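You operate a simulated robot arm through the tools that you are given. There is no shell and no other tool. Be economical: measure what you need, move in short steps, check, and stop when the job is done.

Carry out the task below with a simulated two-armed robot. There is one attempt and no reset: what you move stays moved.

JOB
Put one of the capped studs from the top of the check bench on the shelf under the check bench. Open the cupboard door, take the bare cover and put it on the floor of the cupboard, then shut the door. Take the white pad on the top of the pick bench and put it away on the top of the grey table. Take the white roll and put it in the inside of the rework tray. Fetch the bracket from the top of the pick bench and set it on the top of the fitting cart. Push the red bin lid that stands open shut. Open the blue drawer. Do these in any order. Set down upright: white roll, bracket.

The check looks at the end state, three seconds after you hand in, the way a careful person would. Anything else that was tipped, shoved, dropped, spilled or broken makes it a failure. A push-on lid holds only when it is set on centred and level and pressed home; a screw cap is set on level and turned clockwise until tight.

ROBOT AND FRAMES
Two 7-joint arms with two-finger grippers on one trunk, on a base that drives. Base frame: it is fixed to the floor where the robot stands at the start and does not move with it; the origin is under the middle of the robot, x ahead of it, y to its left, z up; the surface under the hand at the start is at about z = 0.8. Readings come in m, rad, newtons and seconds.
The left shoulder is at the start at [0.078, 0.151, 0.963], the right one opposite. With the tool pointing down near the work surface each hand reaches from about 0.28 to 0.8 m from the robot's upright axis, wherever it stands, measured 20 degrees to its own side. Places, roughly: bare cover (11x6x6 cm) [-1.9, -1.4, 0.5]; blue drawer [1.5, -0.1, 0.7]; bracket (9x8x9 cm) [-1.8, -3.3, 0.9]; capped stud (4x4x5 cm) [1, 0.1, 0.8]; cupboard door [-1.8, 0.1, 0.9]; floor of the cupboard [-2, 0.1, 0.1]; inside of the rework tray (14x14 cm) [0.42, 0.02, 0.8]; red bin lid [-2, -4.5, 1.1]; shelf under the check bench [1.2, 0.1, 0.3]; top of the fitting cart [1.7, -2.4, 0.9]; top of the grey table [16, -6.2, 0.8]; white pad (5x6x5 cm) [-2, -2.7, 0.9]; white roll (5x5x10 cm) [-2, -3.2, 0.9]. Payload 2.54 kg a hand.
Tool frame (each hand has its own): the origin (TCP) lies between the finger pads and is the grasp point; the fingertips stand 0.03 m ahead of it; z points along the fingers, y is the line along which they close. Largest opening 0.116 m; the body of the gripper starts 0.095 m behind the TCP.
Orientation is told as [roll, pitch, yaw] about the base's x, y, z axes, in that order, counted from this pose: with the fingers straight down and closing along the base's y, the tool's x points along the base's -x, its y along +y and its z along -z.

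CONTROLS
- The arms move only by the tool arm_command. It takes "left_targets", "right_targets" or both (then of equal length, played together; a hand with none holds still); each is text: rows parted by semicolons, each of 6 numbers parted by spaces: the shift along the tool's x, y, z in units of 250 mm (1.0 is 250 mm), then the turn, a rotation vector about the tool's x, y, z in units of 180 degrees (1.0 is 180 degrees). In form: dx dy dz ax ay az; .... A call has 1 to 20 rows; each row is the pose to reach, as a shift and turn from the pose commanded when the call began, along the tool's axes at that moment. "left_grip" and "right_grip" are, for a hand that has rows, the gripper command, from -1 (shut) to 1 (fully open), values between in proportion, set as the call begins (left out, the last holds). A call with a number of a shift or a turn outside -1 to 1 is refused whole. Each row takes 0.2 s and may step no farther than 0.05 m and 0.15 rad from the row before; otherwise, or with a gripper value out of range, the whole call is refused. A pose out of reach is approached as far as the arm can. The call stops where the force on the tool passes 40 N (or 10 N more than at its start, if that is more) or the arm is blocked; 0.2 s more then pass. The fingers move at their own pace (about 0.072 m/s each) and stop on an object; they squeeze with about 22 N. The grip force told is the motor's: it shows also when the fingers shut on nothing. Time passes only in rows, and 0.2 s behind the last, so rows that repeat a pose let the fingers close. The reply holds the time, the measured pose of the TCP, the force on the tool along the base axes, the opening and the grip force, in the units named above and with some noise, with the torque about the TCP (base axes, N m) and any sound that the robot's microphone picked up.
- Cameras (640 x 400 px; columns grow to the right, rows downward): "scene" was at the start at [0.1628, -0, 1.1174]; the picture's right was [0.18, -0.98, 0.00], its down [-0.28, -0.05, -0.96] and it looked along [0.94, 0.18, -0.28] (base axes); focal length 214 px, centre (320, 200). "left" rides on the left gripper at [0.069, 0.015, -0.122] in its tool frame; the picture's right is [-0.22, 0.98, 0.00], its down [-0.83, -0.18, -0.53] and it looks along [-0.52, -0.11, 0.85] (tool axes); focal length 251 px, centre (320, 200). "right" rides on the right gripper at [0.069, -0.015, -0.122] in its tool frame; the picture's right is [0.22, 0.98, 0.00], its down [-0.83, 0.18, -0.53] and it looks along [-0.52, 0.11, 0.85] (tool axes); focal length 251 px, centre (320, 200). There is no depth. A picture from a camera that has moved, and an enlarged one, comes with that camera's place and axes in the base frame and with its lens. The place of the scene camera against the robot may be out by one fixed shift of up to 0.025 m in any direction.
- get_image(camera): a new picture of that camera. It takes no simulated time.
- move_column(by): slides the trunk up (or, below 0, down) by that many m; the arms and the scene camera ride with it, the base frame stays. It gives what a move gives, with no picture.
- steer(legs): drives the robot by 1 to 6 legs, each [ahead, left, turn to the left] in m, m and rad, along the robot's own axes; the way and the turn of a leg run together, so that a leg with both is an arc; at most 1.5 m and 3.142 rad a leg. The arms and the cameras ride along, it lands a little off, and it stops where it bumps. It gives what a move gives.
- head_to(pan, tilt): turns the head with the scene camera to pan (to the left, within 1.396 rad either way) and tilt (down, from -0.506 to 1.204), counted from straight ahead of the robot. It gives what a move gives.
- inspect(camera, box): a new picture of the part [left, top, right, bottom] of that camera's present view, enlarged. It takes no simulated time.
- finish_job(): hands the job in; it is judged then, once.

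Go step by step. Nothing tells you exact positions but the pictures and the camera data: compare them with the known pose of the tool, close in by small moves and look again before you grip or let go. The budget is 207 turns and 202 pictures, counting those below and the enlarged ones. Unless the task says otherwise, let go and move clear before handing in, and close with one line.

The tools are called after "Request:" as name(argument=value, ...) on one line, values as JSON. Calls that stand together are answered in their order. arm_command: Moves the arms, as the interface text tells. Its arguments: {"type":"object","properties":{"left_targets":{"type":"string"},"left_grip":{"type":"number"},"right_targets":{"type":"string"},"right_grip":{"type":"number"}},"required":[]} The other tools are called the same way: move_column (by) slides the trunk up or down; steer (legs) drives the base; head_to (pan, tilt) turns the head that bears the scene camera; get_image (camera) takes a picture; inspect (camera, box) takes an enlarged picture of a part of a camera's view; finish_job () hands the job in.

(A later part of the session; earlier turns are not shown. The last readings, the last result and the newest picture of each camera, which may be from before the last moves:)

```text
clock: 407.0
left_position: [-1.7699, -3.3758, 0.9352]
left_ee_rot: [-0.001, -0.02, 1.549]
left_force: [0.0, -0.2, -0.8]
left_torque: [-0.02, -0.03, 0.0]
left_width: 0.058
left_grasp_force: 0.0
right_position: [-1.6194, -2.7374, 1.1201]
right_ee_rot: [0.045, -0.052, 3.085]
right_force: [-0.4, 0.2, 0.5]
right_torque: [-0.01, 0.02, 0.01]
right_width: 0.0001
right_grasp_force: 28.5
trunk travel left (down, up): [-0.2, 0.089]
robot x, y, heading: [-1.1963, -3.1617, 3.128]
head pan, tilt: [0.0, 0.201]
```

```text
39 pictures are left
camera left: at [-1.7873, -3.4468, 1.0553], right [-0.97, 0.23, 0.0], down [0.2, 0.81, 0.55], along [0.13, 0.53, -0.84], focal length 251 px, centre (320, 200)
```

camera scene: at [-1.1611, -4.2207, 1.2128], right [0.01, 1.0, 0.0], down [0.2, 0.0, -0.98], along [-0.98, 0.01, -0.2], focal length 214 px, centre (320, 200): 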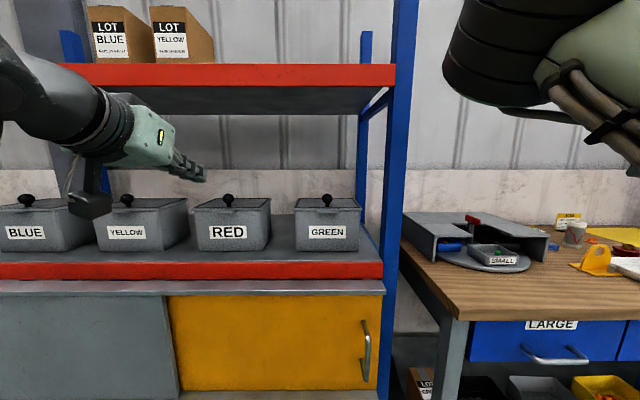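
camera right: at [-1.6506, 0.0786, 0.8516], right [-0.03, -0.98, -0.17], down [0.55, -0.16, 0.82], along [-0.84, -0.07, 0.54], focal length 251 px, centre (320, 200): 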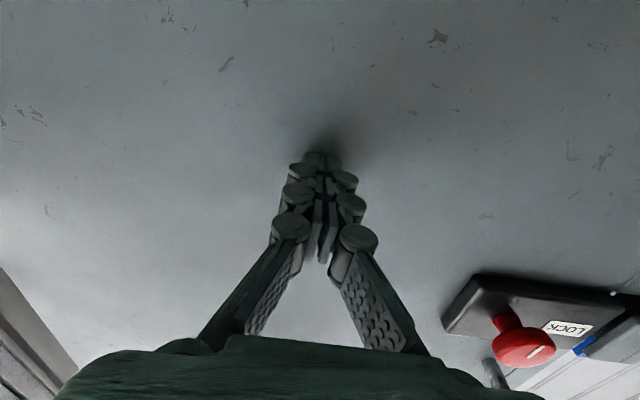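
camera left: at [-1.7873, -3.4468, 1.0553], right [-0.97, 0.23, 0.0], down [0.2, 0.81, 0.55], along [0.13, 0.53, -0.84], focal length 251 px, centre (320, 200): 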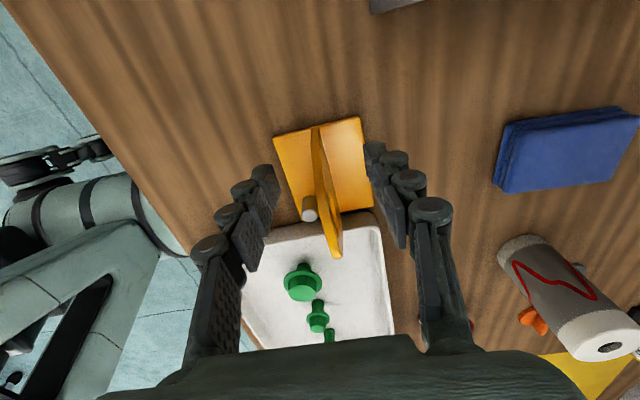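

The plate is centred between the fingers and the peg is clear. Descend and close.

Request:
arm_command(left_targets="0.02 0 0.03 0 0 0; 0.02 0 0.065 0 0 0")

Request:
arm_command(left_targets="0 0 0 0 0 0; 0 0 0 0 0 0; 0 0 0 0 0 0; 0 0 0 0 0 0", left_grip=-1)

Request:
arm_command(left_targets="0 0 -0.15 0 0 0; 0 0 -0.3 0 0 0; 0 0 -0.45 0 0 0; 0 0 -0.6 0 0 0; 0 0 -0.7 0 0 0")

Request:
get_image(camera="left")

```text
clock: 407.6
left_position: [-1.7708, -3.379, 0.9179]
left_ee_rot: [0.001, -0.016, 1.55]
left_force: [0.0, -0.7, 0.5]
left_torque: [-0.02, -0.01, -0.05]
left_width: 0.058
left_grasp_force: 0.1
right_position: [-1.6194, -2.7355, 1.1204]
right_ee_rot: [0.045, -0.053, 3.086]
right_force: [-0.1, 0.4, 0.1]
right_torque: [-0.03, 0.0, 0.03]
right_width: 0.0001
right_grasp_force: 28.9
trunk travel left (down, up): [-0.2, 0.089]
robot x, y, heading: [-1.1901, -3.1551, 3.131]
head pan, tilt: [0.0, 0.201]
```

```text
clock: 408.6
left_position: [-1.7705, -3.3776, 0.9171]
left_ee_rot: [0.0, -0.018, 1.55]
left_force: [-1.1, 1.2, -0.7]
left_torque: [0.13, 0.04, 0.03]
left_width: 0.0064
left_grasp_force: 22.1
right_position: [-1.6193, -2.7365, 1.1205]
right_ee_rot: [0.046, -0.054, 3.084]
right_force: [0.0, 0.0, 0.3]
right_torque: [0.01, 0.01, -0.01]
right_width: 0.0001
right_grasp_force: 28.5
trunk travel left (down, up): [-0.2, 0.089]
robot x, y, heading: [-1.1913, -3.1599, 3.125]
head pan, tilt: [0.0, 0.201]
```

```text
clock: 409.8
left_position: [-1.7712, -3.3826, 1.0922]
left_ee_rot: [-0.001, -0.016, 1.551]
left_force: [0.6, -0.3, -5.5]
left_torque: [-0.16, 0.02, -0.02]
left_width: 0.0063
left_grasp_force: 22.1
right_position: [-1.6206, -2.7364, 1.1208]
right_ee_rot: [0.046, -0.054, 3.084]
right_force: [0.6, 0.2, 0.5]
right_torque: [0.02, 0.02, -0.01]
right_width: 0.0001
right_grasp_force: 28.9
trunk travel left (down, up): [-0.2, 0.089]
robot x, y, heading: [-1.1945, -3.1587, 3.132]
head pan, tilt: [0.0, 0.201]
```

```text
38 pictures are left
camera left: at [-1.7878, -3.4539, 1.2137], right [-0.97, 0.24, 0.0], down [0.2, 0.81, 0.55], along [0.13, 0.53, -0.84], focal length 251 px, centre (320, 200)
```

left: 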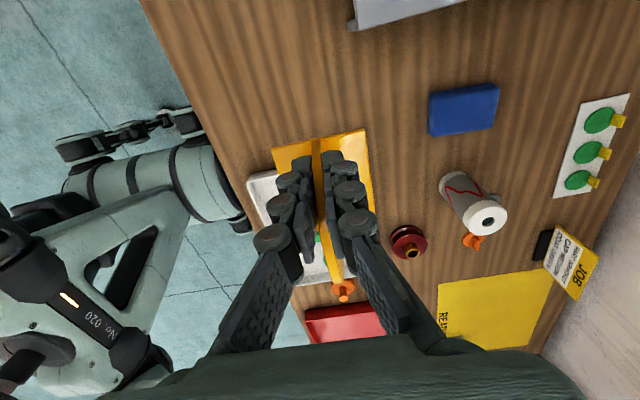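

Bracket is held. Pull it back over the floor edge, then shift left so the right hand can take the roll at about [-1.932, -3.222].

Request:
arm_command(left_targets="0 -0.17 -0.05 0 0 0; 0 -0.34 -0.1 0 0 0; 0 -0.51 -0.15 0 0 0; 0 -0.68 -0.2 0 0 0; 0 -0.85 -0.2 0 0 0; 0 -1 -0.2 0 0 0", right_targets="0 0 0 0 0 0; 0 0 0 0 0 0; 0 0 0 0 0 0; 0 0 0 0 0 0; 0 0 0 0 0 0; 0 0 0 0 0 0", right_grip=0.7)

Request:
steer(legs=[[0.05, 0.38, 0]])

Request:
arm_command(right_targets="-0.17 0 0 0 0 0; -0.34 0.05 0 0 0 0; -0.51 0.1 0 0 0 0; -0.68 0.14 0 0 0 0")

Request:
get_image(camera="right")

```text
clock: 411.2
left_position: [-1.5243, -3.3832, 1.1375]
left_ee_rot: [0.001, -0.019, 1.548]
left_force: [-0.1, -0.4, -4.5]
left_torque: [-0.19, -0.03, 0.0]
left_width: 0.0061
left_grasp_force: 22.3
left hand out of reach, approached as far as the arm can: row 6
right_position: [-1.6193, -2.7363, 1.1194]
right_ee_rot: [0.046, -0.052, 3.085]
right_force: [0.3, 0.3, -0.8]
right_torque: [0.01, -0.01, -0.06]
right_width: 0.0989
right_grasp_force: 0.0
trunk travel left (down, up): [-0.2, 0.089]
robot x, y, heading: [-1.1907, -3.1582, 3.122]
head pan, tilt: [0.0, 0.201]
```

```text
clock: 415.4
left_position: [-1.5825, -3.7646, 1.1374]
left_ee_rot: [0.001, -0.02, 1.546]
left_force: [0.8, 1.0, -5.3]
left_torque: [-0.12, -0.02, -0.01]
left_width: 0.0061
left_grasp_force: 22.4
right_position: [-1.6742, -3.1178, 1.1211]
right_ee_rot: [0.045, -0.053, 3.083]
right_force: [-0.8, 0.1, 0.7]
right_torque: [0.03, 0.02, 0.01]
right_width: 0.0987
right_grasp_force: 0.0
trunk travel left (down, up): [-0.2, 0.089]
robot x, y, heading: [-1.248, -3.5405, 3.122]
head pan, tilt: [0.0, 0.201]
```

```text
clock: 416.4
left_position: [-1.5826, -3.764, 1.1381]
left_ee_rot: [0.0, -0.02, 1.543]
left_force: [-0.7, 0.1, -5.1]
left_torque: [-0.19, 0.03, 0.01]
left_width: 0.006
left_grasp_force: 21.9
right_position: [-1.8463, -3.1414, 1.1296]
right_ee_rot: [0.047, -0.052, 3.081]
right_force: [-0.2, -0.5, 0.2]
right_torque: [0.03, 0.03, 0.02]
right_width: 0.0985
right_grasp_force: 0.0
trunk travel left (down, up): [-0.2, 0.089]
robot x, y, heading: [-1.2489, -3.5358, 3.127]
head pan, tilt: [0.0, 0.201]
```

```text
37 pictures are left
camera right: at [-1.7688, -3.1244, 1.2458], right [0.16, -0.99, 0.03], down [-0.8, -0.11, 0.58], along [-0.57, -0.12, -0.81], focal length 251 px, centre (320, 200)
```

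right: 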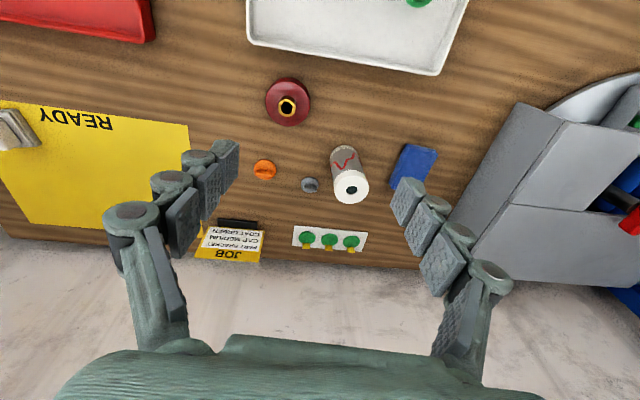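

Request:
arm_command(right_targets="-0.15 0.12 0 0 0 0; -0.302 0.247 0 0 0 0; -0.302 0.247 0.18 0 0 0; -0.302 0.247 0.36 0 0 0; -0.302 0.247 0.5 0 0 0")

Request:
get_image(camera="right")

```text
clock: 417.6
left_position: [-1.5832, -3.7658, 1.1388]
left_ee_rot: [0.0, -0.02, 1.546]
left_force: [-0.6, -0.4, -5.6]
left_torque: [-0.15, -0.01, 0.0]
left_width: 0.0063
left_grasp_force: 22.6
right_position: [-1.9325, -3.2039, 1.011]
right_ee_rot: [0.046, -0.053, 3.08]
right_force: [0.3, -0.9, -0.4]
right_torque: [0.0, 0.0, 0.05]
right_width: 0.0983
right_grasp_force: 0.1
right hand out of reach, approached as far as the arm can: row 1, 2, 3
trunk travel left (down, up): [-0.2, 0.089]
robot x, y, heading: [-1.2476, -3.5395, 3.126]
head pan, tilt: [0.0, 0.201]
```

```text
36 pictures are left
camera right: at [-1.855, -3.1884, 1.129], right [0.16, -0.99, 0.03], down [-0.8, -0.11, 0.58], along [-0.57, -0.12, -0.81], focal length 251 px, centre (320, 200)
```

right: 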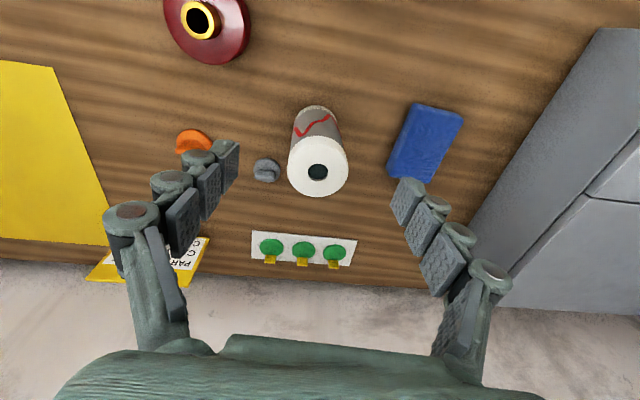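

Request:
arm_command(right_targets="-0.015 0 0.1 0 0 0; -0.015 0 0.2 0 0 0; -0.015 0 0.31 0 0 0")

Request:
arm_command(right_targets="0 0 0 0 0 0; 0 0 0 0 0 0; 0 0 0 0 0 0; 0 0 0 0 0 0", right_grip=-1)

Request:
arm_command(right_targets="0 0 -0.15 0 0 0; 0 0 -0.3 0 0 0; 0 0 -0.45 0 0 0; 0 0 -0.6 0 0 0; 0 0 -0.75 0 0 0")

Request:
get_image(camera="right")

```text
clock: 418.4
left_position: [-1.5823, -3.7649, 1.1381]
left_ee_rot: [0.001, -0.018, 1.546]
left_force: [-0.6, -0.3, -5.5]
left_torque: [-0.16, 0.01, 0.01]
left_width: 0.0059
left_grasp_force: 21.8
right_position: [-1.94, -3.2071, 0.9357]
right_ee_rot: [0.048, -0.054, 3.081]
right_force: [0.5, 0.0, -0.2]
right_torque: [-0.01, -0.03, -0.03]
right_width: 0.0986
right_grasp_force: 0.0
trunk travel left (down, up): [-0.2, 0.089]
robot x, y, heading: [-1.249, -3.5415, 3.124]
head pan, tilt: [0.0, 0.201]
```

```text
clock: 419.4
left_position: [-1.5818, -3.7642, 1.1382]
left_ee_rot: [0.002, -0.018, 1.547]
left_force: [0.0, 0.2, -4.9]
left_torque: [-0.16, 0.04, -0.02]
left_width: 0.0059
left_grasp_force: 22.3
right_position: [-1.9387, -3.2063, 0.935]
right_ee_rot: [0.046, -0.052, 3.082]
right_force: [0.0, -1.0, 0.0]
right_torque: [0.03, 0.0, 0.02]
right_width: 0.0463
right_grasp_force: 22.0
trunk travel left (down, up): [-0.2, 0.089]
robot x, y, heading: [-1.2516, -3.5385, 3.124]
head pan, tilt: [0.0, 0.201]
```

```text
clock: 420.6
left_position: [-1.5806, -3.7646, 1.138]
left_ee_rot: [0.002, -0.02, 1.545]
left_force: [-0.2, -0.1, -5.2]
left_torque: [-0.18, 0.08, 0.01]
left_width: 0.0059
left_grasp_force: 22.0
right_position: [-1.9007, -3.1974, 1.0982]
right_ee_rot: [0.046, -0.054, 3.082]
right_force: [0.5, -0.3, -1.1]
right_torque: [0.04, 0.04, 0.02]
right_width: 0.0465
right_grasp_force: 22.1
right hand out of reach, approached as far as the arm can: row 4, 5
trunk travel left (down, up): [-0.2, 0.089]
robot x, y, heading: [-1.2493, -3.5406, 3.123]
head pan, tilt: [0.0, 0.201]
```

```text
35 pictures are left
camera right: at [-1.8225, -3.181, 1.2159], right [0.16, -0.99, 0.03], down [-0.8, -0.11, 0.59], along [-0.57, -0.12, -0.81], focal length 251 px, centre (320, 200)
```

right: 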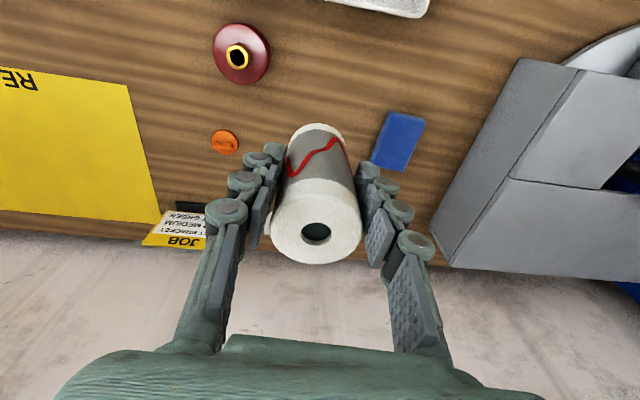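

Both items held. Back away, tuck the right hand, and drive to the rework tray, approaching from the aisle side.

Request:
steer(legs=[[-0.45, 0, 0]])

Request:
arm_command(right_targets="0.17 0 0 0 0 0; 0.34 0 0 0 0 0; 0.51 0 0 0 0 0; 0.68 0 0 0 0 0")

Request:
steer(legs=[[0, 0, -1.571], [1.4, 0, 0], [1.4, 0, 0], [0, -1.0, 0]])

Request:
head_to(pan=-0.2, tilt=0.5)

Request:
get_image(camera="scene")

```text
clock: 423.3
left_position: [-1.1293, -3.7721, 1.1386]
left_ee_rot: [0.002, -0.02, 1.545]
left_force: [-0.1, -0.7, -5.2]
left_torque: [-0.17, 0.01, 0.04]
left_width: 0.006
left_grasp_force: 22.3
right_position: [-1.4485, -3.2053, 1.0985]
right_ee_rot: [0.045, -0.053, 3.086]
right_force: [0.6, 0.4, -1.7]
right_torque: [-0.01, 0.02, -0.02]
right_width: 0.0463
right_grasp_force: 21.9
trunk travel left (down, up): [-0.2, 0.089]
robot x, y, heading: [-0.798, -3.5482, 3.124]
head pan, tilt: [0.0, 0.201]
```

```text
clock: 424.3
left_position: [-1.1295, -3.7742, 1.1384]
left_ee_rot: [0.002, -0.018, 1.547]
left_force: [0.1, 0.9, -5.3]
left_torque: [-0.18, -0.03, 0.02]
left_width: 0.0058
left_grasp_force: 21.8
right_position: [-1.2801, -3.2121, 1.0827]
right_ee_rot: [0.052, -0.046, 3.082]
right_force: [-0.2, -0.4, -1.4]
right_torque: [-0.01, -0.04, 0.04]
right_width: 0.0462
right_grasp_force: 22.1
trunk travel left (down, up): [-0.2, 0.089]
robot x, y, heading: [-0.7958, -3.5478, 3.126]
head pan, tilt: [0.0, 0.201]
```

```text
clock: 451.3
left_position: [0.0229, -0.4241, 1.138]
left_ee_rot: [0.0, -0.018, -0.012]
left_force: [-0.1, 0.5, -5.8]
left_torque: [0.03, 0.16, 0.01]
left_width: 0.0064
left_grasp_force: 22.2
right_position: [0.5819, -0.2678, 1.0868]
right_ee_rot: [0.048, -0.051, 1.523]
right_force: [1.0, -0.3, -1.2]
right_torque: [0.0, 0.01, 0.05]
right_width: 0.0459
right_grasp_force: 21.7
trunk travel left (down, up): [-0.2, 0.089]
robot x, y, heading: [0.2507, -0.7522, 1.567]
head pan, tilt: [0.0, 0.201]
```

```text
clock: 452.1
left_position: [0.0229, -0.4247, 1.1371]
left_ee_rot: [-0.001, -0.019, -0.011]
left_force: [-0.3, -0.5, -5.2]
left_torque: [0.01, 0.22, -0.02]
left_width: 0.006
left_grasp_force: 21.8
right_position: [0.5823, -0.269, 1.0858]
right_ee_rot: [0.054, -0.048, 1.52]
right_force: [-0.3, 0.0, -0.7]
right_torque: [-0.03, 0.02, 0.03]
right_width: 0.0463
right_grasp_force: 21.7
trunk travel left (down, up): [-0.2, 0.089]
robot x, y, heading: [0.2499, -0.7571, 1.567]
head pan, tilt: [-0.201, 0.499]
```

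```text
34 pictures are left
camera scene: at [0.2719, -0.6125, 1.1114], right [0.98, -0.19, 0.0], down [-0.07, -0.34, -0.94], along [0.18, 0.92, -0.35], focal length 214 px, centre (320, 200)
```

scene: 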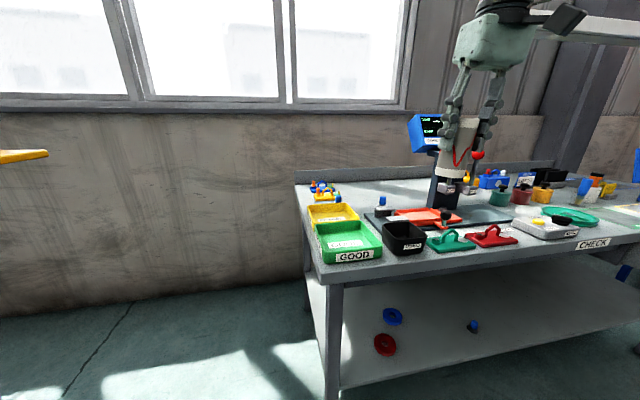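

Request:
steer(legs=[[0, 0.16, 0], [0.2, 0, 0]])

Request:
arm_command(right_targets="-0.15 0 0 0 0 0; -0.3 0 0 0 0 0; -0.3 0 0.1 0 0 0; -0.3 0 0.2 0 0 0")

Request:
get_image(camera="right")

```text
clock: 455.5
left_position: [-0.1356, -0.2227, 1.1375]
left_ee_rot: [0.002, -0.018, -0.012]
left_force: [-0.5, 0.0, -5.8]
left_torque: [-0.03, 0.12, 0.03]
left_width: 0.0061
left_grasp_force: 21.8
right_position: [0.4223, -0.068, 1.0868]
right_ee_rot: [0.051, -0.049, 1.519]
right_force: [-0.3, 0.0, -1.8]
right_torque: [-0.02, 0.01, -0.01]
right_width: 0.0466
right_grasp_force: 22.0
trunk travel left (down, up): [-0.2, 0.089]
robot x, y, heading: [0.0937, -0.5557, 1.557]
head pan, tilt: [-0.201, 0.499]
```

```text
clock: 456.5
left_position: [-0.1362, -0.2239, 1.1373]
left_ee_rot: [-0.001, -0.018, -0.014]
left_force: [0.1, -0.5, -5.1]
left_torque: [-0.02, 0.19, -0.01]
left_width: 0.0058
left_grasp_force: 21.6
right_position: [0.4245, 0.0085, 1.0398]
right_ee_rot: [0.052, -0.049, 1.521]
right_force: [0.2, 0.4, -1.5]
right_torque: [0.01, 0.02, -0.02]
right_width: 0.0463
right_grasp_force: 21.9
trunk travel left (down, up): [-0.2, 0.089]
robot x, y, heading: [0.0918, -0.5574, 1.569]
head pan, tilt: [-0.201, 0.499]
```

```text
33 pictures are left
camera right: at [0.443, -0.0663, 1.1567], right [-0.99, -0.17, 0.04], down [-0.11, 0.8, 0.58], along [-0.13, 0.57, -0.81], focal length 251 px, centre (320, 200)
```

right: 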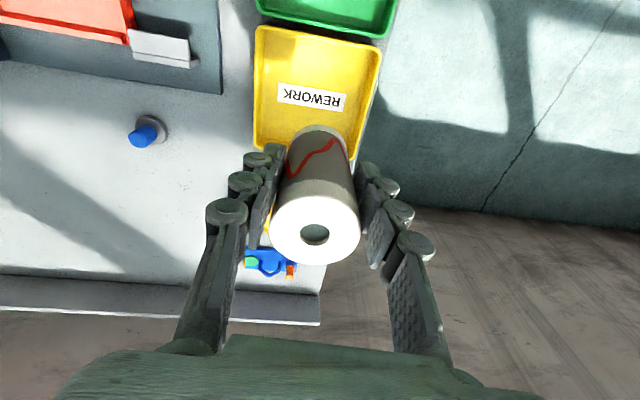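

Tray centre is at about [0.426, 0.013] and the roll is right above it. Lower with small drift compensation.

Request:
arm_command(right_targets="0 -0.02 0.16 0 0 0; 0.01 -0.035 0.32 0 0 0; 0.016 -0.039 0.48 0 0 0; 0.016 -0.039 0.58 0 0 0")

Request:
get_image(camera="right")

Request:
inspect(camera="scene", box=[270, 150, 520, 300])

```text
clock: 457.5
left_position: [-0.1365, -0.2239, 1.1369]
left_ee_rot: [0.0, -0.02, -0.014]
left_force: [-1.0, 0.3, -5.3]
left_torque: [0.03, 0.18, 0.0]
left_width: 0.0059
left_grasp_force: 21.8
right_position: [0.4422, 0.021, 0.896]
right_ee_rot: [0.05, -0.051, 1.519]
right_force: [-0.2, 0.4, -1.1]
right_torque: [-0.03, 0.0, 0.02]
right_width: 0.0463
right_grasp_force: 21.5
right hand out of reach, approached as far as the arm can: row 1, 2, 3, 4
trunk travel left (down, up): [-0.2, 0.089]
robot x, y, heading: [0.0934, -0.5557, 1.566]
head pan, tilt: [-0.201, 0.499]
```

```text
32 pictures are left
camera right: at [0.4617, -0.0547, 1.0133], right [-0.99, -0.17, 0.04], down [-0.11, 0.8, 0.58], along [-0.13, 0.57, -0.81], focal length 251 px, centre (320, 200)
```

right: 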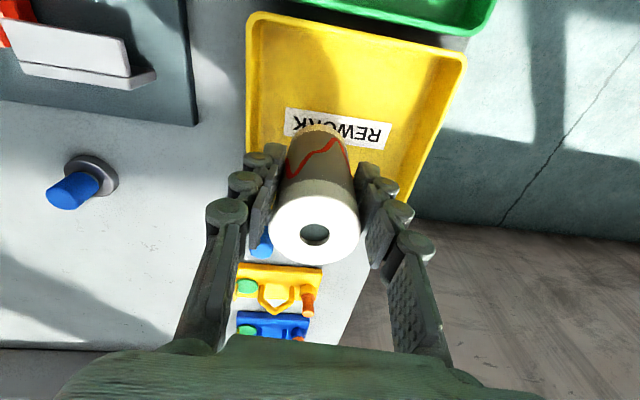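

```text
2.56 times, centred on (395, 225) of scene
camera zoom: at [0.1145, -0.4146, 1.098], right [0.98, -0.21, 0.0], down [-0.1, -0.47, -0.88], along [0.18, 0.86, -0.48], focal length 549 px, centre (128, 136)
```

zoom: 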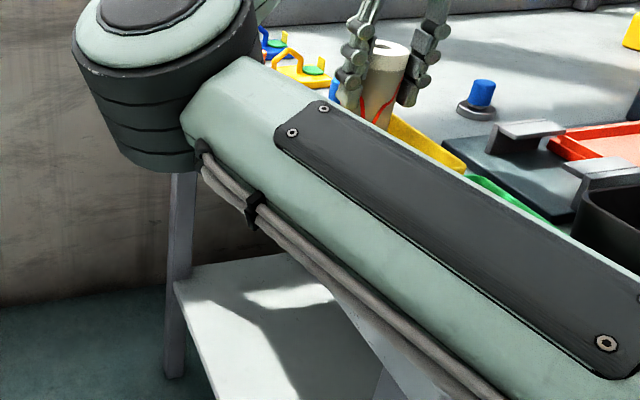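

Slight drift at the reach limit; correct with the base and lower with the trunk.

Request:
steer(legs=[[-0.008, 0.018, 0]])

Request:
move_column(by=-0.024)

Request:
get_image(camera="right")

```text
clock: 458.4
left_position: [-0.1543, -0.2324, 1.1378]
left_ee_rot: [0.0, -0.018, -0.013]
left_force: [-0.3, -0.1, -5.0]
left_torque: [-0.01, 0.14, -0.01]
left_width: 0.0061
left_grasp_force: 22.4
right_position: [0.4246, 0.0129, 0.8974]
right_ee_rot: [0.05, -0.049, 1.521]
right_force: [0.3, -1.1, -1.7]
right_torque: [-0.03, 0.01, 0.0]
right_width: 0.0462
right_grasp_force: 22.4
trunk travel left (down, up): [-0.2, 0.089]
robot x, y, heading: [0.0706, -0.5625, 1.568]
head pan, tilt: [-0.201, 0.499]
```

```text
clock: 459.1
left_position: [-0.1538, -0.2327, 1.1136]
left_ee_rot: [0.001, -0.022, -0.014]
left_force: [-0.3, 0.3, -5.7]
left_torque: [-0.02, 0.2, -0.01]
left_width: 0.0061
left_grasp_force: 21.9
right_position: [0.4231, 0.0131, 0.8747]
right_ee_rot: [0.049, -0.054, 1.52]
right_force: [-2.6, 0.2, 15.2]
right_torque: [0.24, -0.16, 0.03]
right_width: 0.0466
right_grasp_force: 21.9
trunk travel left (down, up): [-0.176, 0.113]
robot x, y, heading: [0.0761, -0.5635, 1.562]
head pan, tilt: [-0.201, 0.499]
```

```text
30 pictures are left
camera right: at [0.4424, -0.0637, 0.9919], right [-0.99, -0.17, 0.04], down [-0.11, 0.8, 0.59], along [-0.13, 0.57, -0.81], focal length 251 px, centre (320, 200)
```

right: 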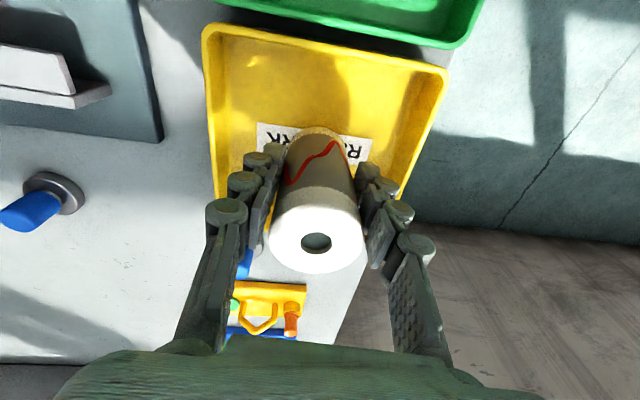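

In contact with the tray floor, well inside. Open and raise straight up with the trunk.

Request:
arm_command(right_targets="0 0 0 0 0 0; 0 0 0 0 0 0; 0 0 0 0 0 0", right_grip=0.12)

Request:
move_column(by=0.11)

Request:
get_image(camera="right")

```text
clock: 459.9
left_position: [-0.1552, -0.2314, 1.1145]
left_ee_rot: [0.0, -0.02, -0.015]
left_force: [-0.1, -0.1, -5.9]
left_torque: [-0.02, 0.16, -0.02]
left_width: 0.0058
left_grasp_force: 22.1
right_position: [0.4249, 0.0128, 0.8727]
right_ee_rot: [0.051, -0.047, 1.518]
right_force: [-0.2, -0.6, 0.4]
right_torque: [-0.02, 0.01, -0.01]
right_width: 0.0651
right_grasp_force: 0.0
trunk travel left (down, up): [-0.176, 0.113]
robot x, y, heading: [0.0754, -0.5646, 1.561]
head pan, tilt: [-0.201, 0.499]
```

```text
clock: 461.3
left_position: [-0.1528, -0.2319, 1.2242]
left_ee_rot: [0.001, -0.019, -0.014]
left_force: [-0.1, -0.6, -5.7]
left_torque: [0.02, 0.18, 0.02]
left_width: 0.0061
left_grasp_force: 21.8
right_position: [0.4241, 0.0139, 0.9824]
right_ee_rot: [0.051, -0.049, 1.521]
right_force: [0.0, 0.0, -0.2]
right_torque: [0.02, -0.02, -0.04]
right_width: 0.065
right_grasp_force: 0.1
trunk travel left (down, up): [-0.286, 0.003]
robot x, y, heading: [0.0736, -0.56, 1.567]
head pan, tilt: [-0.201, 0.499]
```

```text
29 pictures are left
camera right: at [0.4435, -0.0625, 1.0994], right [-0.99, -0.17, 0.04], down [-0.11, 0.81, 0.58], along [-0.13, 0.57, -0.81], focal length 251 px, centre (320, 200)
```

right: 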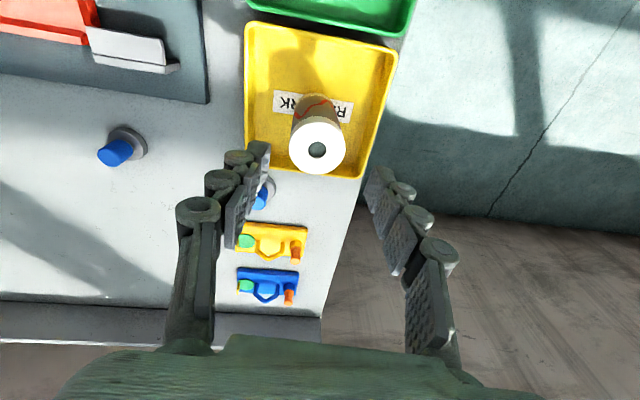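

The roll stands in the tray. Now take the bracket to the fitting cart, approaching from its -x side.

Request:
arm_command(right_targets="0 0 -0.18 0 0 0; 0 0 -0.36 0 0 0")

Request:
steer(legs=[[-1.4, 0, 0], [-0.5, 0, 0], [0, 0, -1.571], [0.55, 0, 0]])

Request:
head_to(pan=0, tilt=0.4)

Request:
get_image(camera="scene")

```text
clock: 461.9
left_position: [-0.1542, -0.2319, 1.2239]
left_ee_rot: [0.003, -0.021, -0.015]
left_force: [1.0, -0.2, -6.0]
left_torque: [0.01, 0.15, 0.01]
left_width: 0.006
left_grasp_force: 21.3
right_position: [0.4295, 0.0089, 1.072]
right_ee_rot: [0.051, -0.048, 1.519]
right_force: [0.4, -1.2, 0.5]
right_torque: [0.03, -0.02, 0.03]
right_width: 0.065
right_grasp_force: 0.1
trunk travel left (down, up): [-0.286, 0.003]
robot x, y, heading: [0.0738, -0.566, 1.563]
head pan, tilt: [-0.201, 0.499]
```

```text
clock: 478.0
left_position: [0.9341, -2.2356, 1.2232]
left_ee_rot: [-0.002, -0.019, -1.6]
left_force: [0.9, -2.0, -5.2]
left_torque: [0.17, -0.05, 0.0]
left_width: 0.0061
left_grasp_force: 22.2
right_position: [1.167, -2.8237, 1.0719]
right_ee_rot: [0.05, -0.048, -0.067]
right_force: [-0.1, 0.7, 0.0]
right_torque: [0.02, 0.0, -0.02]
right_width: 0.0653
right_grasp_force: 0.0
trunk travel left (down, up): [-0.286, 0.003]
robot x, y, heading: [0.5993, -2.4592, -0.024]
head pan, tilt: [-0.201, 0.499]
```

```text
clock: 478.7
left_position: [0.9332, -2.2371, 1.224]
left_ee_rot: [0.0, -0.019, -1.601]
left_force: [0.1, -0.9, -5.3]
left_torque: [0.17, -0.02, -0.01]
left_width: 0.006
left_grasp_force: 22.1
right_position: [1.1658, -2.8224, 1.0717]
right_ee_rot: [0.05, -0.048, -0.067]
right_force: [0.1, -0.4, -0.2]
right_torque: [-0.03, 0.02, 0.01]
right_width: 0.0651
right_grasp_force: 0.1
trunk travel left (down, up): [-0.286, 0.003]
robot x, y, heading: [0.5988, -2.4579, -0.024]
head pan, tilt: [0.0, 0.4]
```

```text
28 pictures are left
camera scene: at [0.7637, -2.4797, 1.1931], right [-0.02, -1.0, 0.0], down [-0.39, 0.01, -0.92], along [0.92, -0.02, -0.39], focal length 214 px, centre (320, 200)
```

scene: 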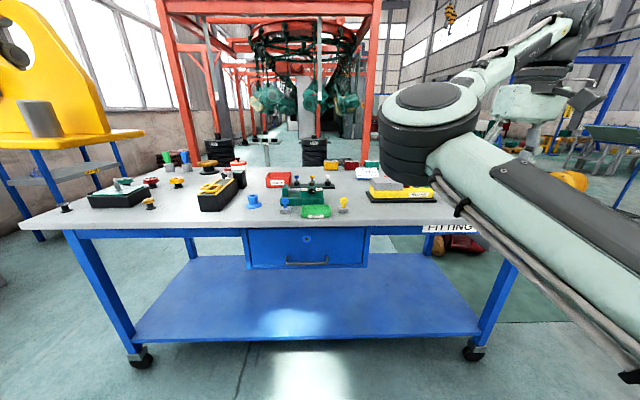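

I see a free strip at the cart's front edge around [1.375, -1.98]. Move in so the bracket is over it, keeping the right hand back.

Request:
arm_command(right_targets="0.17 0 -0.05 0 0 0; 0.34 0 -0.1 0 0 0; 0.5 0 -0.15 0 0 0")

Request:
steer(legs=[[0, 0.26, 0.024], [0.35, 0, 0]])

Request:
get_image(camera="left")

Request:
get_image(camera="scene")

```text
clock: 479.5
left_position: [0.9331, -2.2371, 1.2244]
left_ee_rot: [0.002, -0.02, -1.6]
left_force: [0.6, -0.1, -5.6]
left_torque: [0.16, -0.03, -0.05]
left_width: 0.0061
left_grasp_force: 21.7
right_position: [1.0711, -2.8492, 1.0916]
right_ee_rot: [0.051, -0.049, -0.068]
right_force: [-0.9, 0.1, 0.7]
right_torque: [-0.01, 0.0, -0.01]
right_width: 0.0652
right_grasp_force: 0.1
right hand out of reach, approached as far as the arm can: row 1, 2, 3
trunk travel left (down, up): [-0.286, 0.003]
robot x, y, heading: [0.6002, -2.4585, -0.02]
head pan, tilt: [0.0, 0.4]
```

```text
clock: 484.5
left_position: [1.2788, -1.9632, 1.224]
left_ee_rot: [0.0, -0.02, -1.574]
left_force: [0.3, 0.0, -5.4]
left_torque: [0.19, 0.0, 0.02]
left_width: 0.0058
left_grasp_force: 21.7
right_position: [1.4342, -2.5721, 1.091]
right_ee_rot: [0.051, -0.048, -0.04]
right_force: [0.5, 0.1, 0.2]
right_torque: [-0.03, 0.02, 0.02]
right_width: 0.0654
right_grasp_force: 0.1
trunk travel left (down, up): [-0.286, 0.003]
robot x, y, heading: [0.9536, -2.1971, 0.008]
head pan, tilt: [0.0, 0.4]
```

```text
27 pictures are left
camera left: at [1.2946, -1.8931, 1.3448], right [0.98, -0.22, 0.0], down [-0.18, -0.82, 0.55], along [-0.12, -0.54, -0.84], focal length 251 px, centre (320, 200)
```

left: 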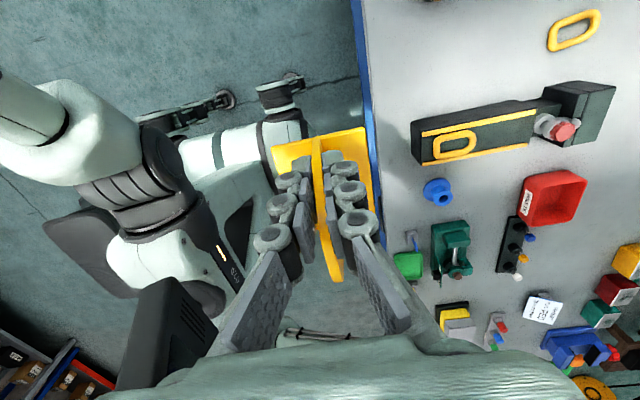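

```text
26 pictures are left
camera scene: at [1.116, -2.2119, 1.193], right [0.01, -1.0, 0.0], down [-0.39, 0.0, -0.92], along [0.92, 0.01, -0.39], focal length 214 px, centre (320, 200)
```

scene: 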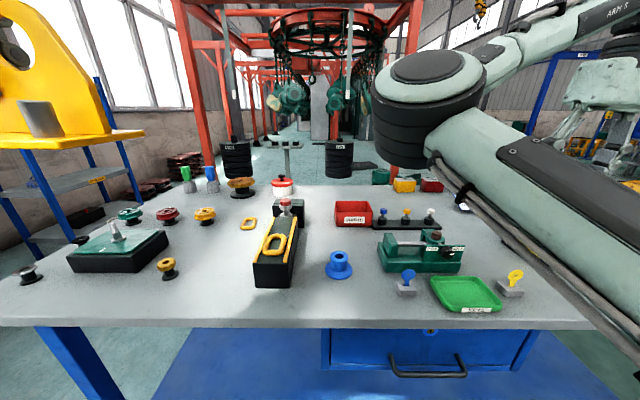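

Request:
arm_command(left_targets="0 0.14 0 0 0 0; 0 0.28 0 0 0 0; 0 0.42 0 0 0 0; 0 0.56 0.05 0 0 0; 0 0.56 0.22 0 0 0; 0 0.56 0.4 0 0 0; 0 0.56 0.58 0 0 0; 0 0.56 0.76 0 0 0; 0 0.56 0.94 0 0 0")

Request:
get_image(camera="left")

Request:
get_image(camera="scene")

```text
clock: 486.5
left_position: [1.4186, -1.967, 0.9894]
left_ee_rot: [0.001, -0.018, -1.572]
left_force: [-0.7, -0.2, -5.2]
left_torque: [0.18, 0.0, -0.02]
left_width: 0.0061
left_grasp_force: 22.0
right_position: [1.4348, -2.5718, 1.0922]
right_ee_rot: [0.053, -0.048, -0.038]
right_force: [0.9, 0.4, -0.1]
right_torque: [-0.01, 0.05, 0.01]
right_width: 0.065
right_grasp_force: 0.1
trunk travel left (down, up): [-0.286, 0.003]
robot x, y, heading: [0.9506, -2.1929, -0.001]
head pan, tilt: [0.0, 0.4]
```

```text
25 pictures are left
camera left: at [1.4341, -1.8967, 1.1099], right [0.98, -0.21, 0.01], down [-0.18, -0.82, 0.55], along [-0.11, -0.54, -0.84], focal length 251 px, centre (320, 200)
```

left: 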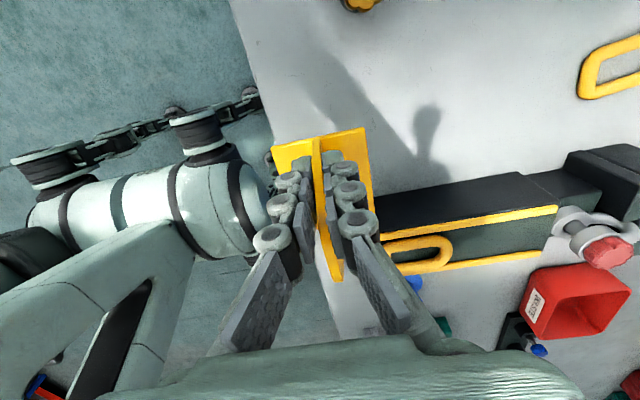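

```text
24 pictures are left
camera scene: at [1.1159, -2.2115, 1.1931], right [0.01, -1.0, 0.0], down [-0.39, 0.0, -0.92], along [0.92, 0.01, -0.39], focal length 214 px, centre (320, 200)
```

scene: 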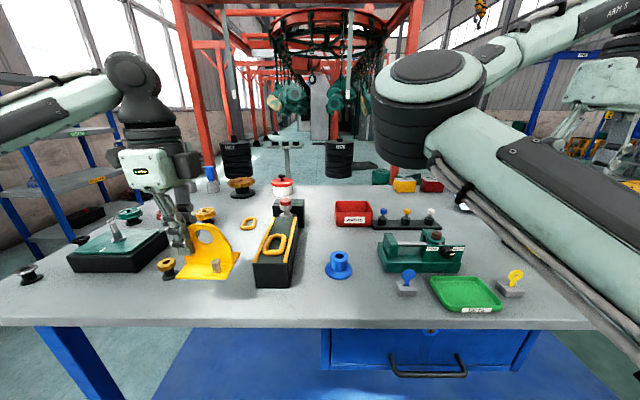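

Shift 3 cm away from the clamp block and lower.

Request:
arm_command(left_targets="0.06 -0.02 0 0 0 0; 0.12 -0.04 0 0 0 0; 0.12 -0.04 0.08 0 0 0; 0.12 -0.04 0.16 0 0 0; 0.12 -0.04 0.2 0 0 0")

Request:
get_image(camera="scene")

```text
clock: 487.7
left_position: [1.4104, -1.9391, 0.9372]
left_ee_rot: [0.0, -0.02, -1.571]
left_force: [-0.9, 0.1, -5.6]
left_torque: [0.15, 0.0, -0.01]
left_width: 0.0058
left_grasp_force: 22.0
right_position: [1.4336, -2.5724, 1.0916]
right_ee_rot: [0.051, -0.049, -0.038]
right_force: [0.6, -0.1, 0.4]
right_torque: [-0.01, 0.02, 0.01]
right_width: 0.0647
right_grasp_force: 0.0
trunk travel left (down, up): [-0.286, 0.003]
robot x, y, heading: [0.9519, -2.198, 0.009]
head pan, tilt: [0.0, 0.4]
```

```text
23 pictures are left
camera scene: at [1.1157, -2.2118, 1.1931], right [0.01, -1.0, 0.0], down [-0.39, 0.0, -0.92], along [0.92, 0.01, -0.39], focal length 214 px, centre (320, 200)
```

scene: 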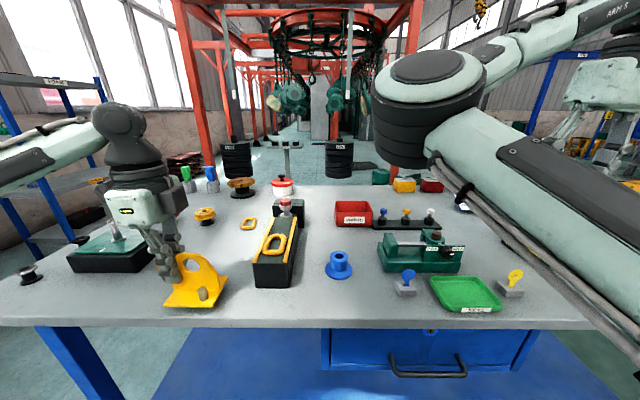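

Request:
arm_command(left_targets="0 0 0.024 0 0 0; 0 0 0.048 0 0 0; 0 0 0.068 0 0 0")

```text
clock: 488.5
left_position: [1.4085, -1.9392, 0.9216]
left_ee_rot: [0.0, -0.021, -1.572]
left_force: [0.9, 0.3, -5.6]
left_torque: [0.18, -0.04, 0.03]
left_width: 0.006
left_grasp_force: 21.9
right_position: [1.433, -2.5727, 1.0915]
right_ee_rot: [0.05, -0.049, -0.039]
right_force: [0.6, -0.8, 0.4]
right_torque: [-0.04, 0.01, 0.01]
right_width: 0.0651
right_grasp_force: 0.1
trunk travel left (down, up): [-0.286, 0.003]
robot x, y, heading: [0.9503, -2.1966, 0.01]
head pan, tilt: [0.0, 0.4]
```

Request:
arm_command(left_targets="0 0 0.02 0 0 0; 0 0 0.04 0 0 0; 0 0 0.056 0 0 0")

Request:
inspect(camera="scene", box=[60, 200, 300, 350])

```text
clock: 489.3
left_position: [1.4079, -1.94, 0.9096]
left_ee_rot: [0.002, -0.018, -1.574]
left_force: [2.0, 1.8, 15.0]
left_torque: [-0.2, -0.09, 0.04]
left_width: 0.0058
left_grasp_force: 21.8
right_position: [1.4328, -2.5734, 1.0914]
right_ee_rot: [0.052, -0.051, -0.039]
right_force: [0.6, 0.7, 0.2]
right_torque: [-0.01, -0.02, 0.01]
right_width: 0.065
right_grasp_force: 0.0
trunk travel left (down, up): [-0.286, 0.003]
robot x, y, heading: [0.9567, -2.1959, 0.002]
head pan, tilt: [0.0, 0.4]
```

```text
2.67 times, centred on (180, 275) of scene
camera zoom: at [1.1145, -2.2126, 1.1933], right [0.01, -1.0, 0.0], down [-0.39, 0.0, -0.92], along [0.92, 0.01, -0.39], focal length 572 px, centre (693, 0)
```

zoom: 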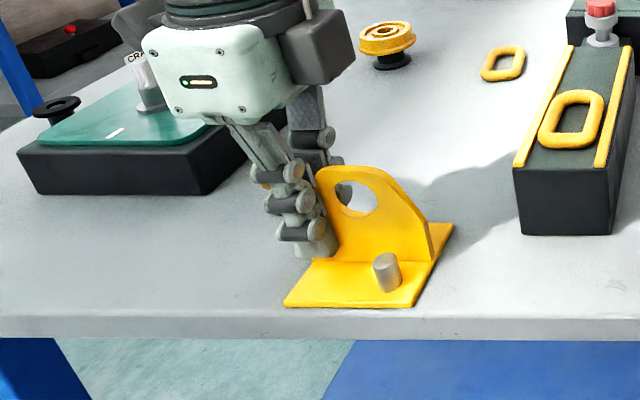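

Set down flat. Open a little and lift straight up.

Request:
arm_command(left_targets="0 0 0 0 0 0; 0 0 0 0 0 0; 0 0 0 0 0 0", left_grip=-0.45)

Request:
arm_command(left_targets="0 0 -0.08 0 0 0; 0 0 -0.16 0 0 0; 0 0 -0.32 0 0 0; 0 0 -0.48 0 0 0; 0 0 -0.64 0 0 0; 0 0 -0.8 0 0 0; 0 0 -0.95 0 0 0")

Request:
get_image(camera="scene")

```text
clock: 490.1
left_position: [1.4086, -1.9399, 0.908]
left_ee_rot: [0.001, -0.019, -1.572]
left_force: [-0.2, -0.2, -0.1]
left_torque: [0.0, 0.02, -0.01]
left_width: 0.0321
left_grasp_force: 0.0
right_position: [1.4329, -2.5719, 1.0916]
right_ee_rot: [0.05, -0.051, -0.037]
right_force: [0.7, -0.4, 0.0]
right_torque: [-0.02, 0.0, 0.01]
right_width: 0.065
right_grasp_force: 0.0
trunk travel left (down, up): [-0.286, 0.003]
robot x, y, heading: [0.9539, -2.1997, 0.003]
head pan, tilt: [0.0, 0.4]
```

```text
clock: 491.7
left_position: [1.4074, -1.9344, 1.1447]
left_ee_rot: [0.002, -0.019, -1.569]
left_force: [-0.7, -1.3, 0.0]
left_torque: [-0.01, 0.01, 0.01]
left_width: 0.0318
left_grasp_force: 0.1
right_position: [1.4325, -2.5731, 1.0907]
right_ee_rot: [0.051, -0.051, -0.038]
right_force: [0.0, -0.8, -0.2]
right_torque: [0.01, -0.02, 0.02]
right_width: 0.0651
right_grasp_force: 0.1
trunk travel left (down, up): [-0.286, 0.003]
robot x, y, heading: [0.9551, -2.198, 0.01]
head pan, tilt: [0.0, 0.4]
```

```text
21 pictures are left
camera scene: at [1.1147, -2.2125, 1.1932], right [0.01, -1.0, 0.0], down [-0.39, 0.0, -0.92], along [0.92, 0.01, -0.39], focal length 214 px, centre (320, 200)
```

scene: 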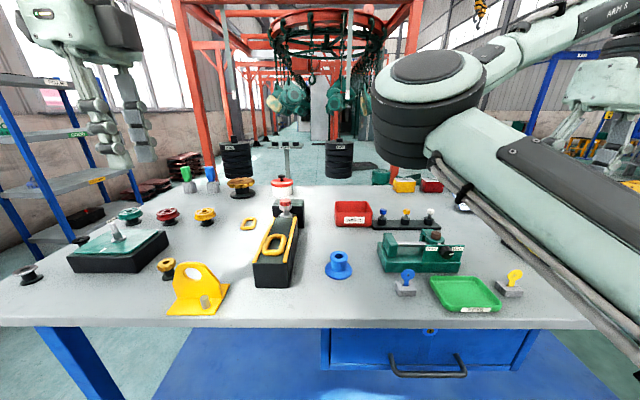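

The bracket stands on the cart. Now return for the white pad.

Request:
steer(legs=[[-0.5, 0, 0], [0, 0, 3.14], [0, 0.9, 0], [1.5, 0, 0], [0.1, 0, 0]])

Request:
arm_command(right_targets="0 0 0 0 0 0; 0 0 0 0 0 0", right_grip=0.8)

Request:
get_image(camera="right")

```text
clock: 518.6
left_position: [-1.5533, -3.4298, 1.1435]
left_ee_rot: [0.0, -0.02, 1.604]
left_force: [-0.1, -0.1, 0.0]
left_torque: [0.01, -0.03, -0.03]
left_width: 0.0323
left_grasp_force: 0.1
right_position: [-1.5995, -2.792, 1.0903]
right_ee_rot: [0.05, -0.049, 3.136]
right_force: [-0.3, -0.3, -1.5]
right_torque: [-0.01, -0.03, 0.0]
right_width: 0.0651
right_grasp_force: 0.0
trunk travel left (down, up): [-0.286, 0.003]
robot x, y, heading: [-1.1039, -3.1496, -3.102]
head pan, tilt: [0.0, 0.4]
```

```text
clock: 519.2
left_position: [-1.552, -3.4289, 1.1454]
left_ee_rot: [0.001, -0.019, 1.604]
left_force: [-0.3, 0.3, -0.3]
left_torque: [-0.02, -0.01, -0.02]
left_width: 0.0318
left_grasp_force: 0.1
right_position: [-1.5976, -2.7909, 1.0912]
right_ee_rot: [0.049, -0.05, 3.136]
right_force: [-1.0, -0.7, 0.0]
right_torque: [-0.02, 0.0, 0.0]
right_width: 0.1045
right_grasp_force: 0.0
trunk travel left (down, up): [-0.286, 0.003]
robot x, y, heading: [-1.1054, -3.1547, -3.102]
head pan, tilt: [0.0, 0.4]
```

```text
20 pictures are left
camera right: at [-1.5218, -2.771, 1.2085], right [0.21, -0.98, 0.04], down [-0.8, -0.15, 0.58], along [-0.56, -0.15, -0.81], focal length 251 px, centre (320, 200)
```

right: 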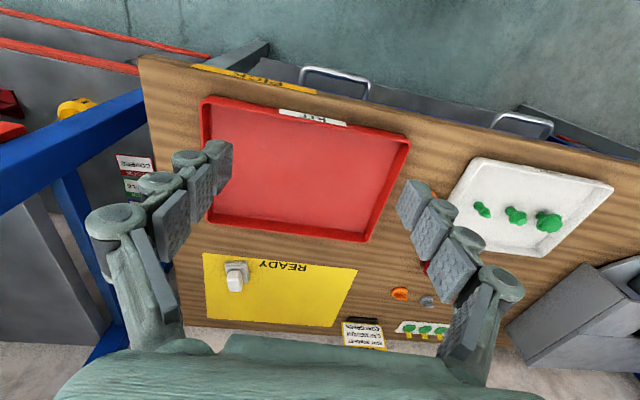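

Request:
steer(legs=[[0.14, -0.06, -0.04]])

Request:
arm_command(right_targets="-0.17 0 0 0 0 0; -0.34 0 0 0 0 0; -0.51 0 0 0 0 0; -0.68 0 0.05 0 0 0; -0.76 0 0.15 0 0 0")

Request:
get_image(camera="right")

```text
clock: 520.6
left_position: [-1.7031, -3.3553, 1.1432]
left_ee_rot: [0.001, -0.02, 1.564]
left_force: [0.2, -0.8, 0.2]
left_torque: [-0.03, -0.06, 0.02]
left_width: 0.0319
left_grasp_force: 0.1
right_position: [-1.7243, -2.7152, 1.0916]
right_ee_rot: [0.053, -0.049, 3.097]
right_force: [-0.9, 0.3, 1.0]
right_torque: [-0.03, -0.04, -0.03]
right_width: 0.1043
right_grasp_force: 0.1
trunk travel left (down, up): [-0.286, 0.003]
robot x, y, heading: [-1.2429, -3.097, -3.139]
head pan, tilt: [0.0, 0.4]
```

```text
clock: 521.8
left_position: [-1.7035, -3.3529, 1.1442]
left_ee_rot: [0.0, -0.018, 1.565]
left_force: [0.1, -0.5, -0.2]
left_torque: [-0.03, 0.04, -0.01]
left_width: 0.0319
left_grasp_force: 0.0
right_position: [-1.9172, -2.7104, 1.0613]
right_ee_rot: [0.051, -0.048, 3.097]
right_force: [0.6, 0.0, 0.3]
right_torque: [0.04, 0.02, -0.02]
right_width: 0.1044
right_grasp_force: 0.1
trunk travel left (down, up): [-0.286, 0.003]
robot x, y, heading: [-1.2459, -3.0935, -3.138]
head pan, tilt: [0.0, 0.4]
```

```text
19 pictures are left
camera right: at [-1.8399, -2.6924, 1.1793], right [0.17, -0.98, 0.04], down [-0.8, -0.12, 0.58], along [-0.57, -0.13, -0.81], focal length 251 px, centre (320, 200)
```

right: 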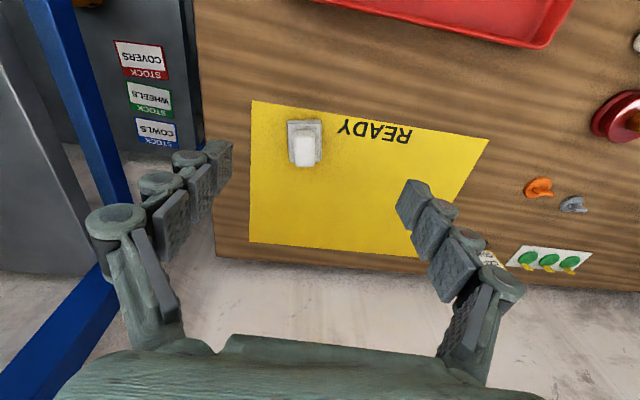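

Request:
arm_command(right_targets="-0.14 -0.045 0.1 0 0 0; -0.14 -0.045 0.27 0 0 0; -0.14 -0.045 0.44 0 0 0; -0.14 -0.045 0.54 0 0 0; -0.14 -0.045 0.606 0 0 0")

Request:
get_image(camera="right")

```text
clock: 523.0
left_position: [-1.7019, -3.355, 1.1449]
left_ee_rot: [-0.001, -0.019, 1.567]
left_force: [0.0, 0.6, 0.8]
left_torque: [-0.04, 0.0, 0.01]
left_width: 0.0317
left_grasp_force: 0.2
right_position: [-1.9589, -2.7038, 0.9134]
right_ee_rot: [0.051, -0.049, 3.099]
right_force: [0.5, 0.7, -0.6]
right_torque: [0.02, 0.0, 0.03]
right_width: 0.1042
right_grasp_force: 0.1
trunk travel left (down, up): [-0.286, 0.003]
robot x, y, heading: [-1.2401, -3.095, -3.14]
head pan, tilt: [0.0, 0.4]
```

```text
18 pictures are left
camera right: at [-1.8822, -2.6867, 1.0299], right [0.17, -0.98, 0.04], down [-0.8, -0.12, 0.58], along [-0.57, -0.13, -0.81], focal length 251 px, centre (320, 200)
```

right: 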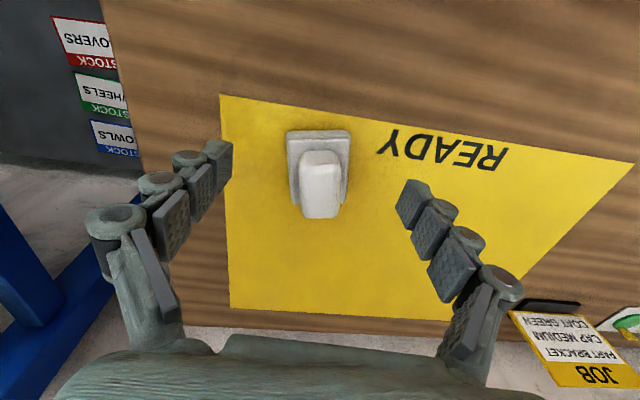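

Centred. Close and lift.

Request:
arm_command(right_targets="0 0 0.01 0 0 0; 0 0 0.01 0 0 0; 0 0 0.01 0 0 0; 0 0 0.01 0 0 0; 0 0 0.01 0 0 0", right_grip=-1)

Request:
arm_command(right_targets="0 0 -0.15 0 0 0; 0 0 -0.3 0 0 0; 0 0 -0.45 0 0 0; 0 0 -0.6 0 0 0")

Request:
get_image(camera="right")

```text
clock: 524.2
left_position: [-1.7022, -3.3543, 1.1453]
left_ee_rot: [0.001, -0.019, 1.567]
left_force: [-0.7, 0.1, 0.4]
left_torque: [0.0, 0.0, -0.03]
left_width: 0.032
left_grasp_force: 0.1
right_position: [-1.9588, -2.705, 0.9112]
right_ee_rot: [0.051, -0.05, 3.098]
right_force: [-0.1, -0.2, 1.5]
right_torque: [0.01, -0.02, 0.01]
right_width: 0.0252
right_grasp_force: 21.5
trunk travel left (down, up): [-0.286, 0.003]
robot x, y, heading: [-1.2451, -3.0939, -3.139]
head pan, tilt: [0.0, 0.4]
```

```text
clock: 525.2
left_position: [-1.7009, -3.354, 1.146]
left_ee_rot: [0.001, -0.019, 1.566]
left_force: [-0.1, 0.6, 0.4]
left_torque: [0.0, 0.01, 0.01]
left_width: 0.032
left_grasp_force: 0.0
right_position: [-1.9498, -2.6966, 1.0615]
right_ee_rot: [0.053, -0.05, 3.098]
right_force: [0.4, 0.7, 0.0]
right_torque: [0.02, 0.01, 0.01]
right_width: 0.0251
right_grasp_force: 22.0
trunk travel left (down, up): [-0.286, 0.003]
robot x, y, heading: [-1.2432, -3.0936, -3.132]
head pan, tilt: [0.0, 0.4]
```

```text
17 pictures are left
camera right: at [-1.8723, -2.6783, 1.1783], right [0.17, -0.98, 0.04], down [-0.8, -0.12, 0.58], along [-0.57, -0.13, -0.81], focal length 251 px, centre (320, 200)
```

right: 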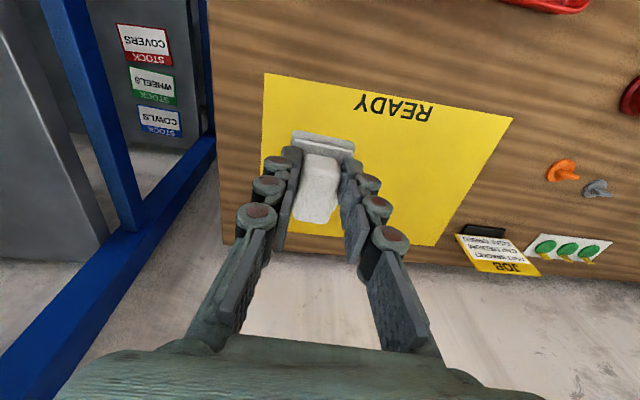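

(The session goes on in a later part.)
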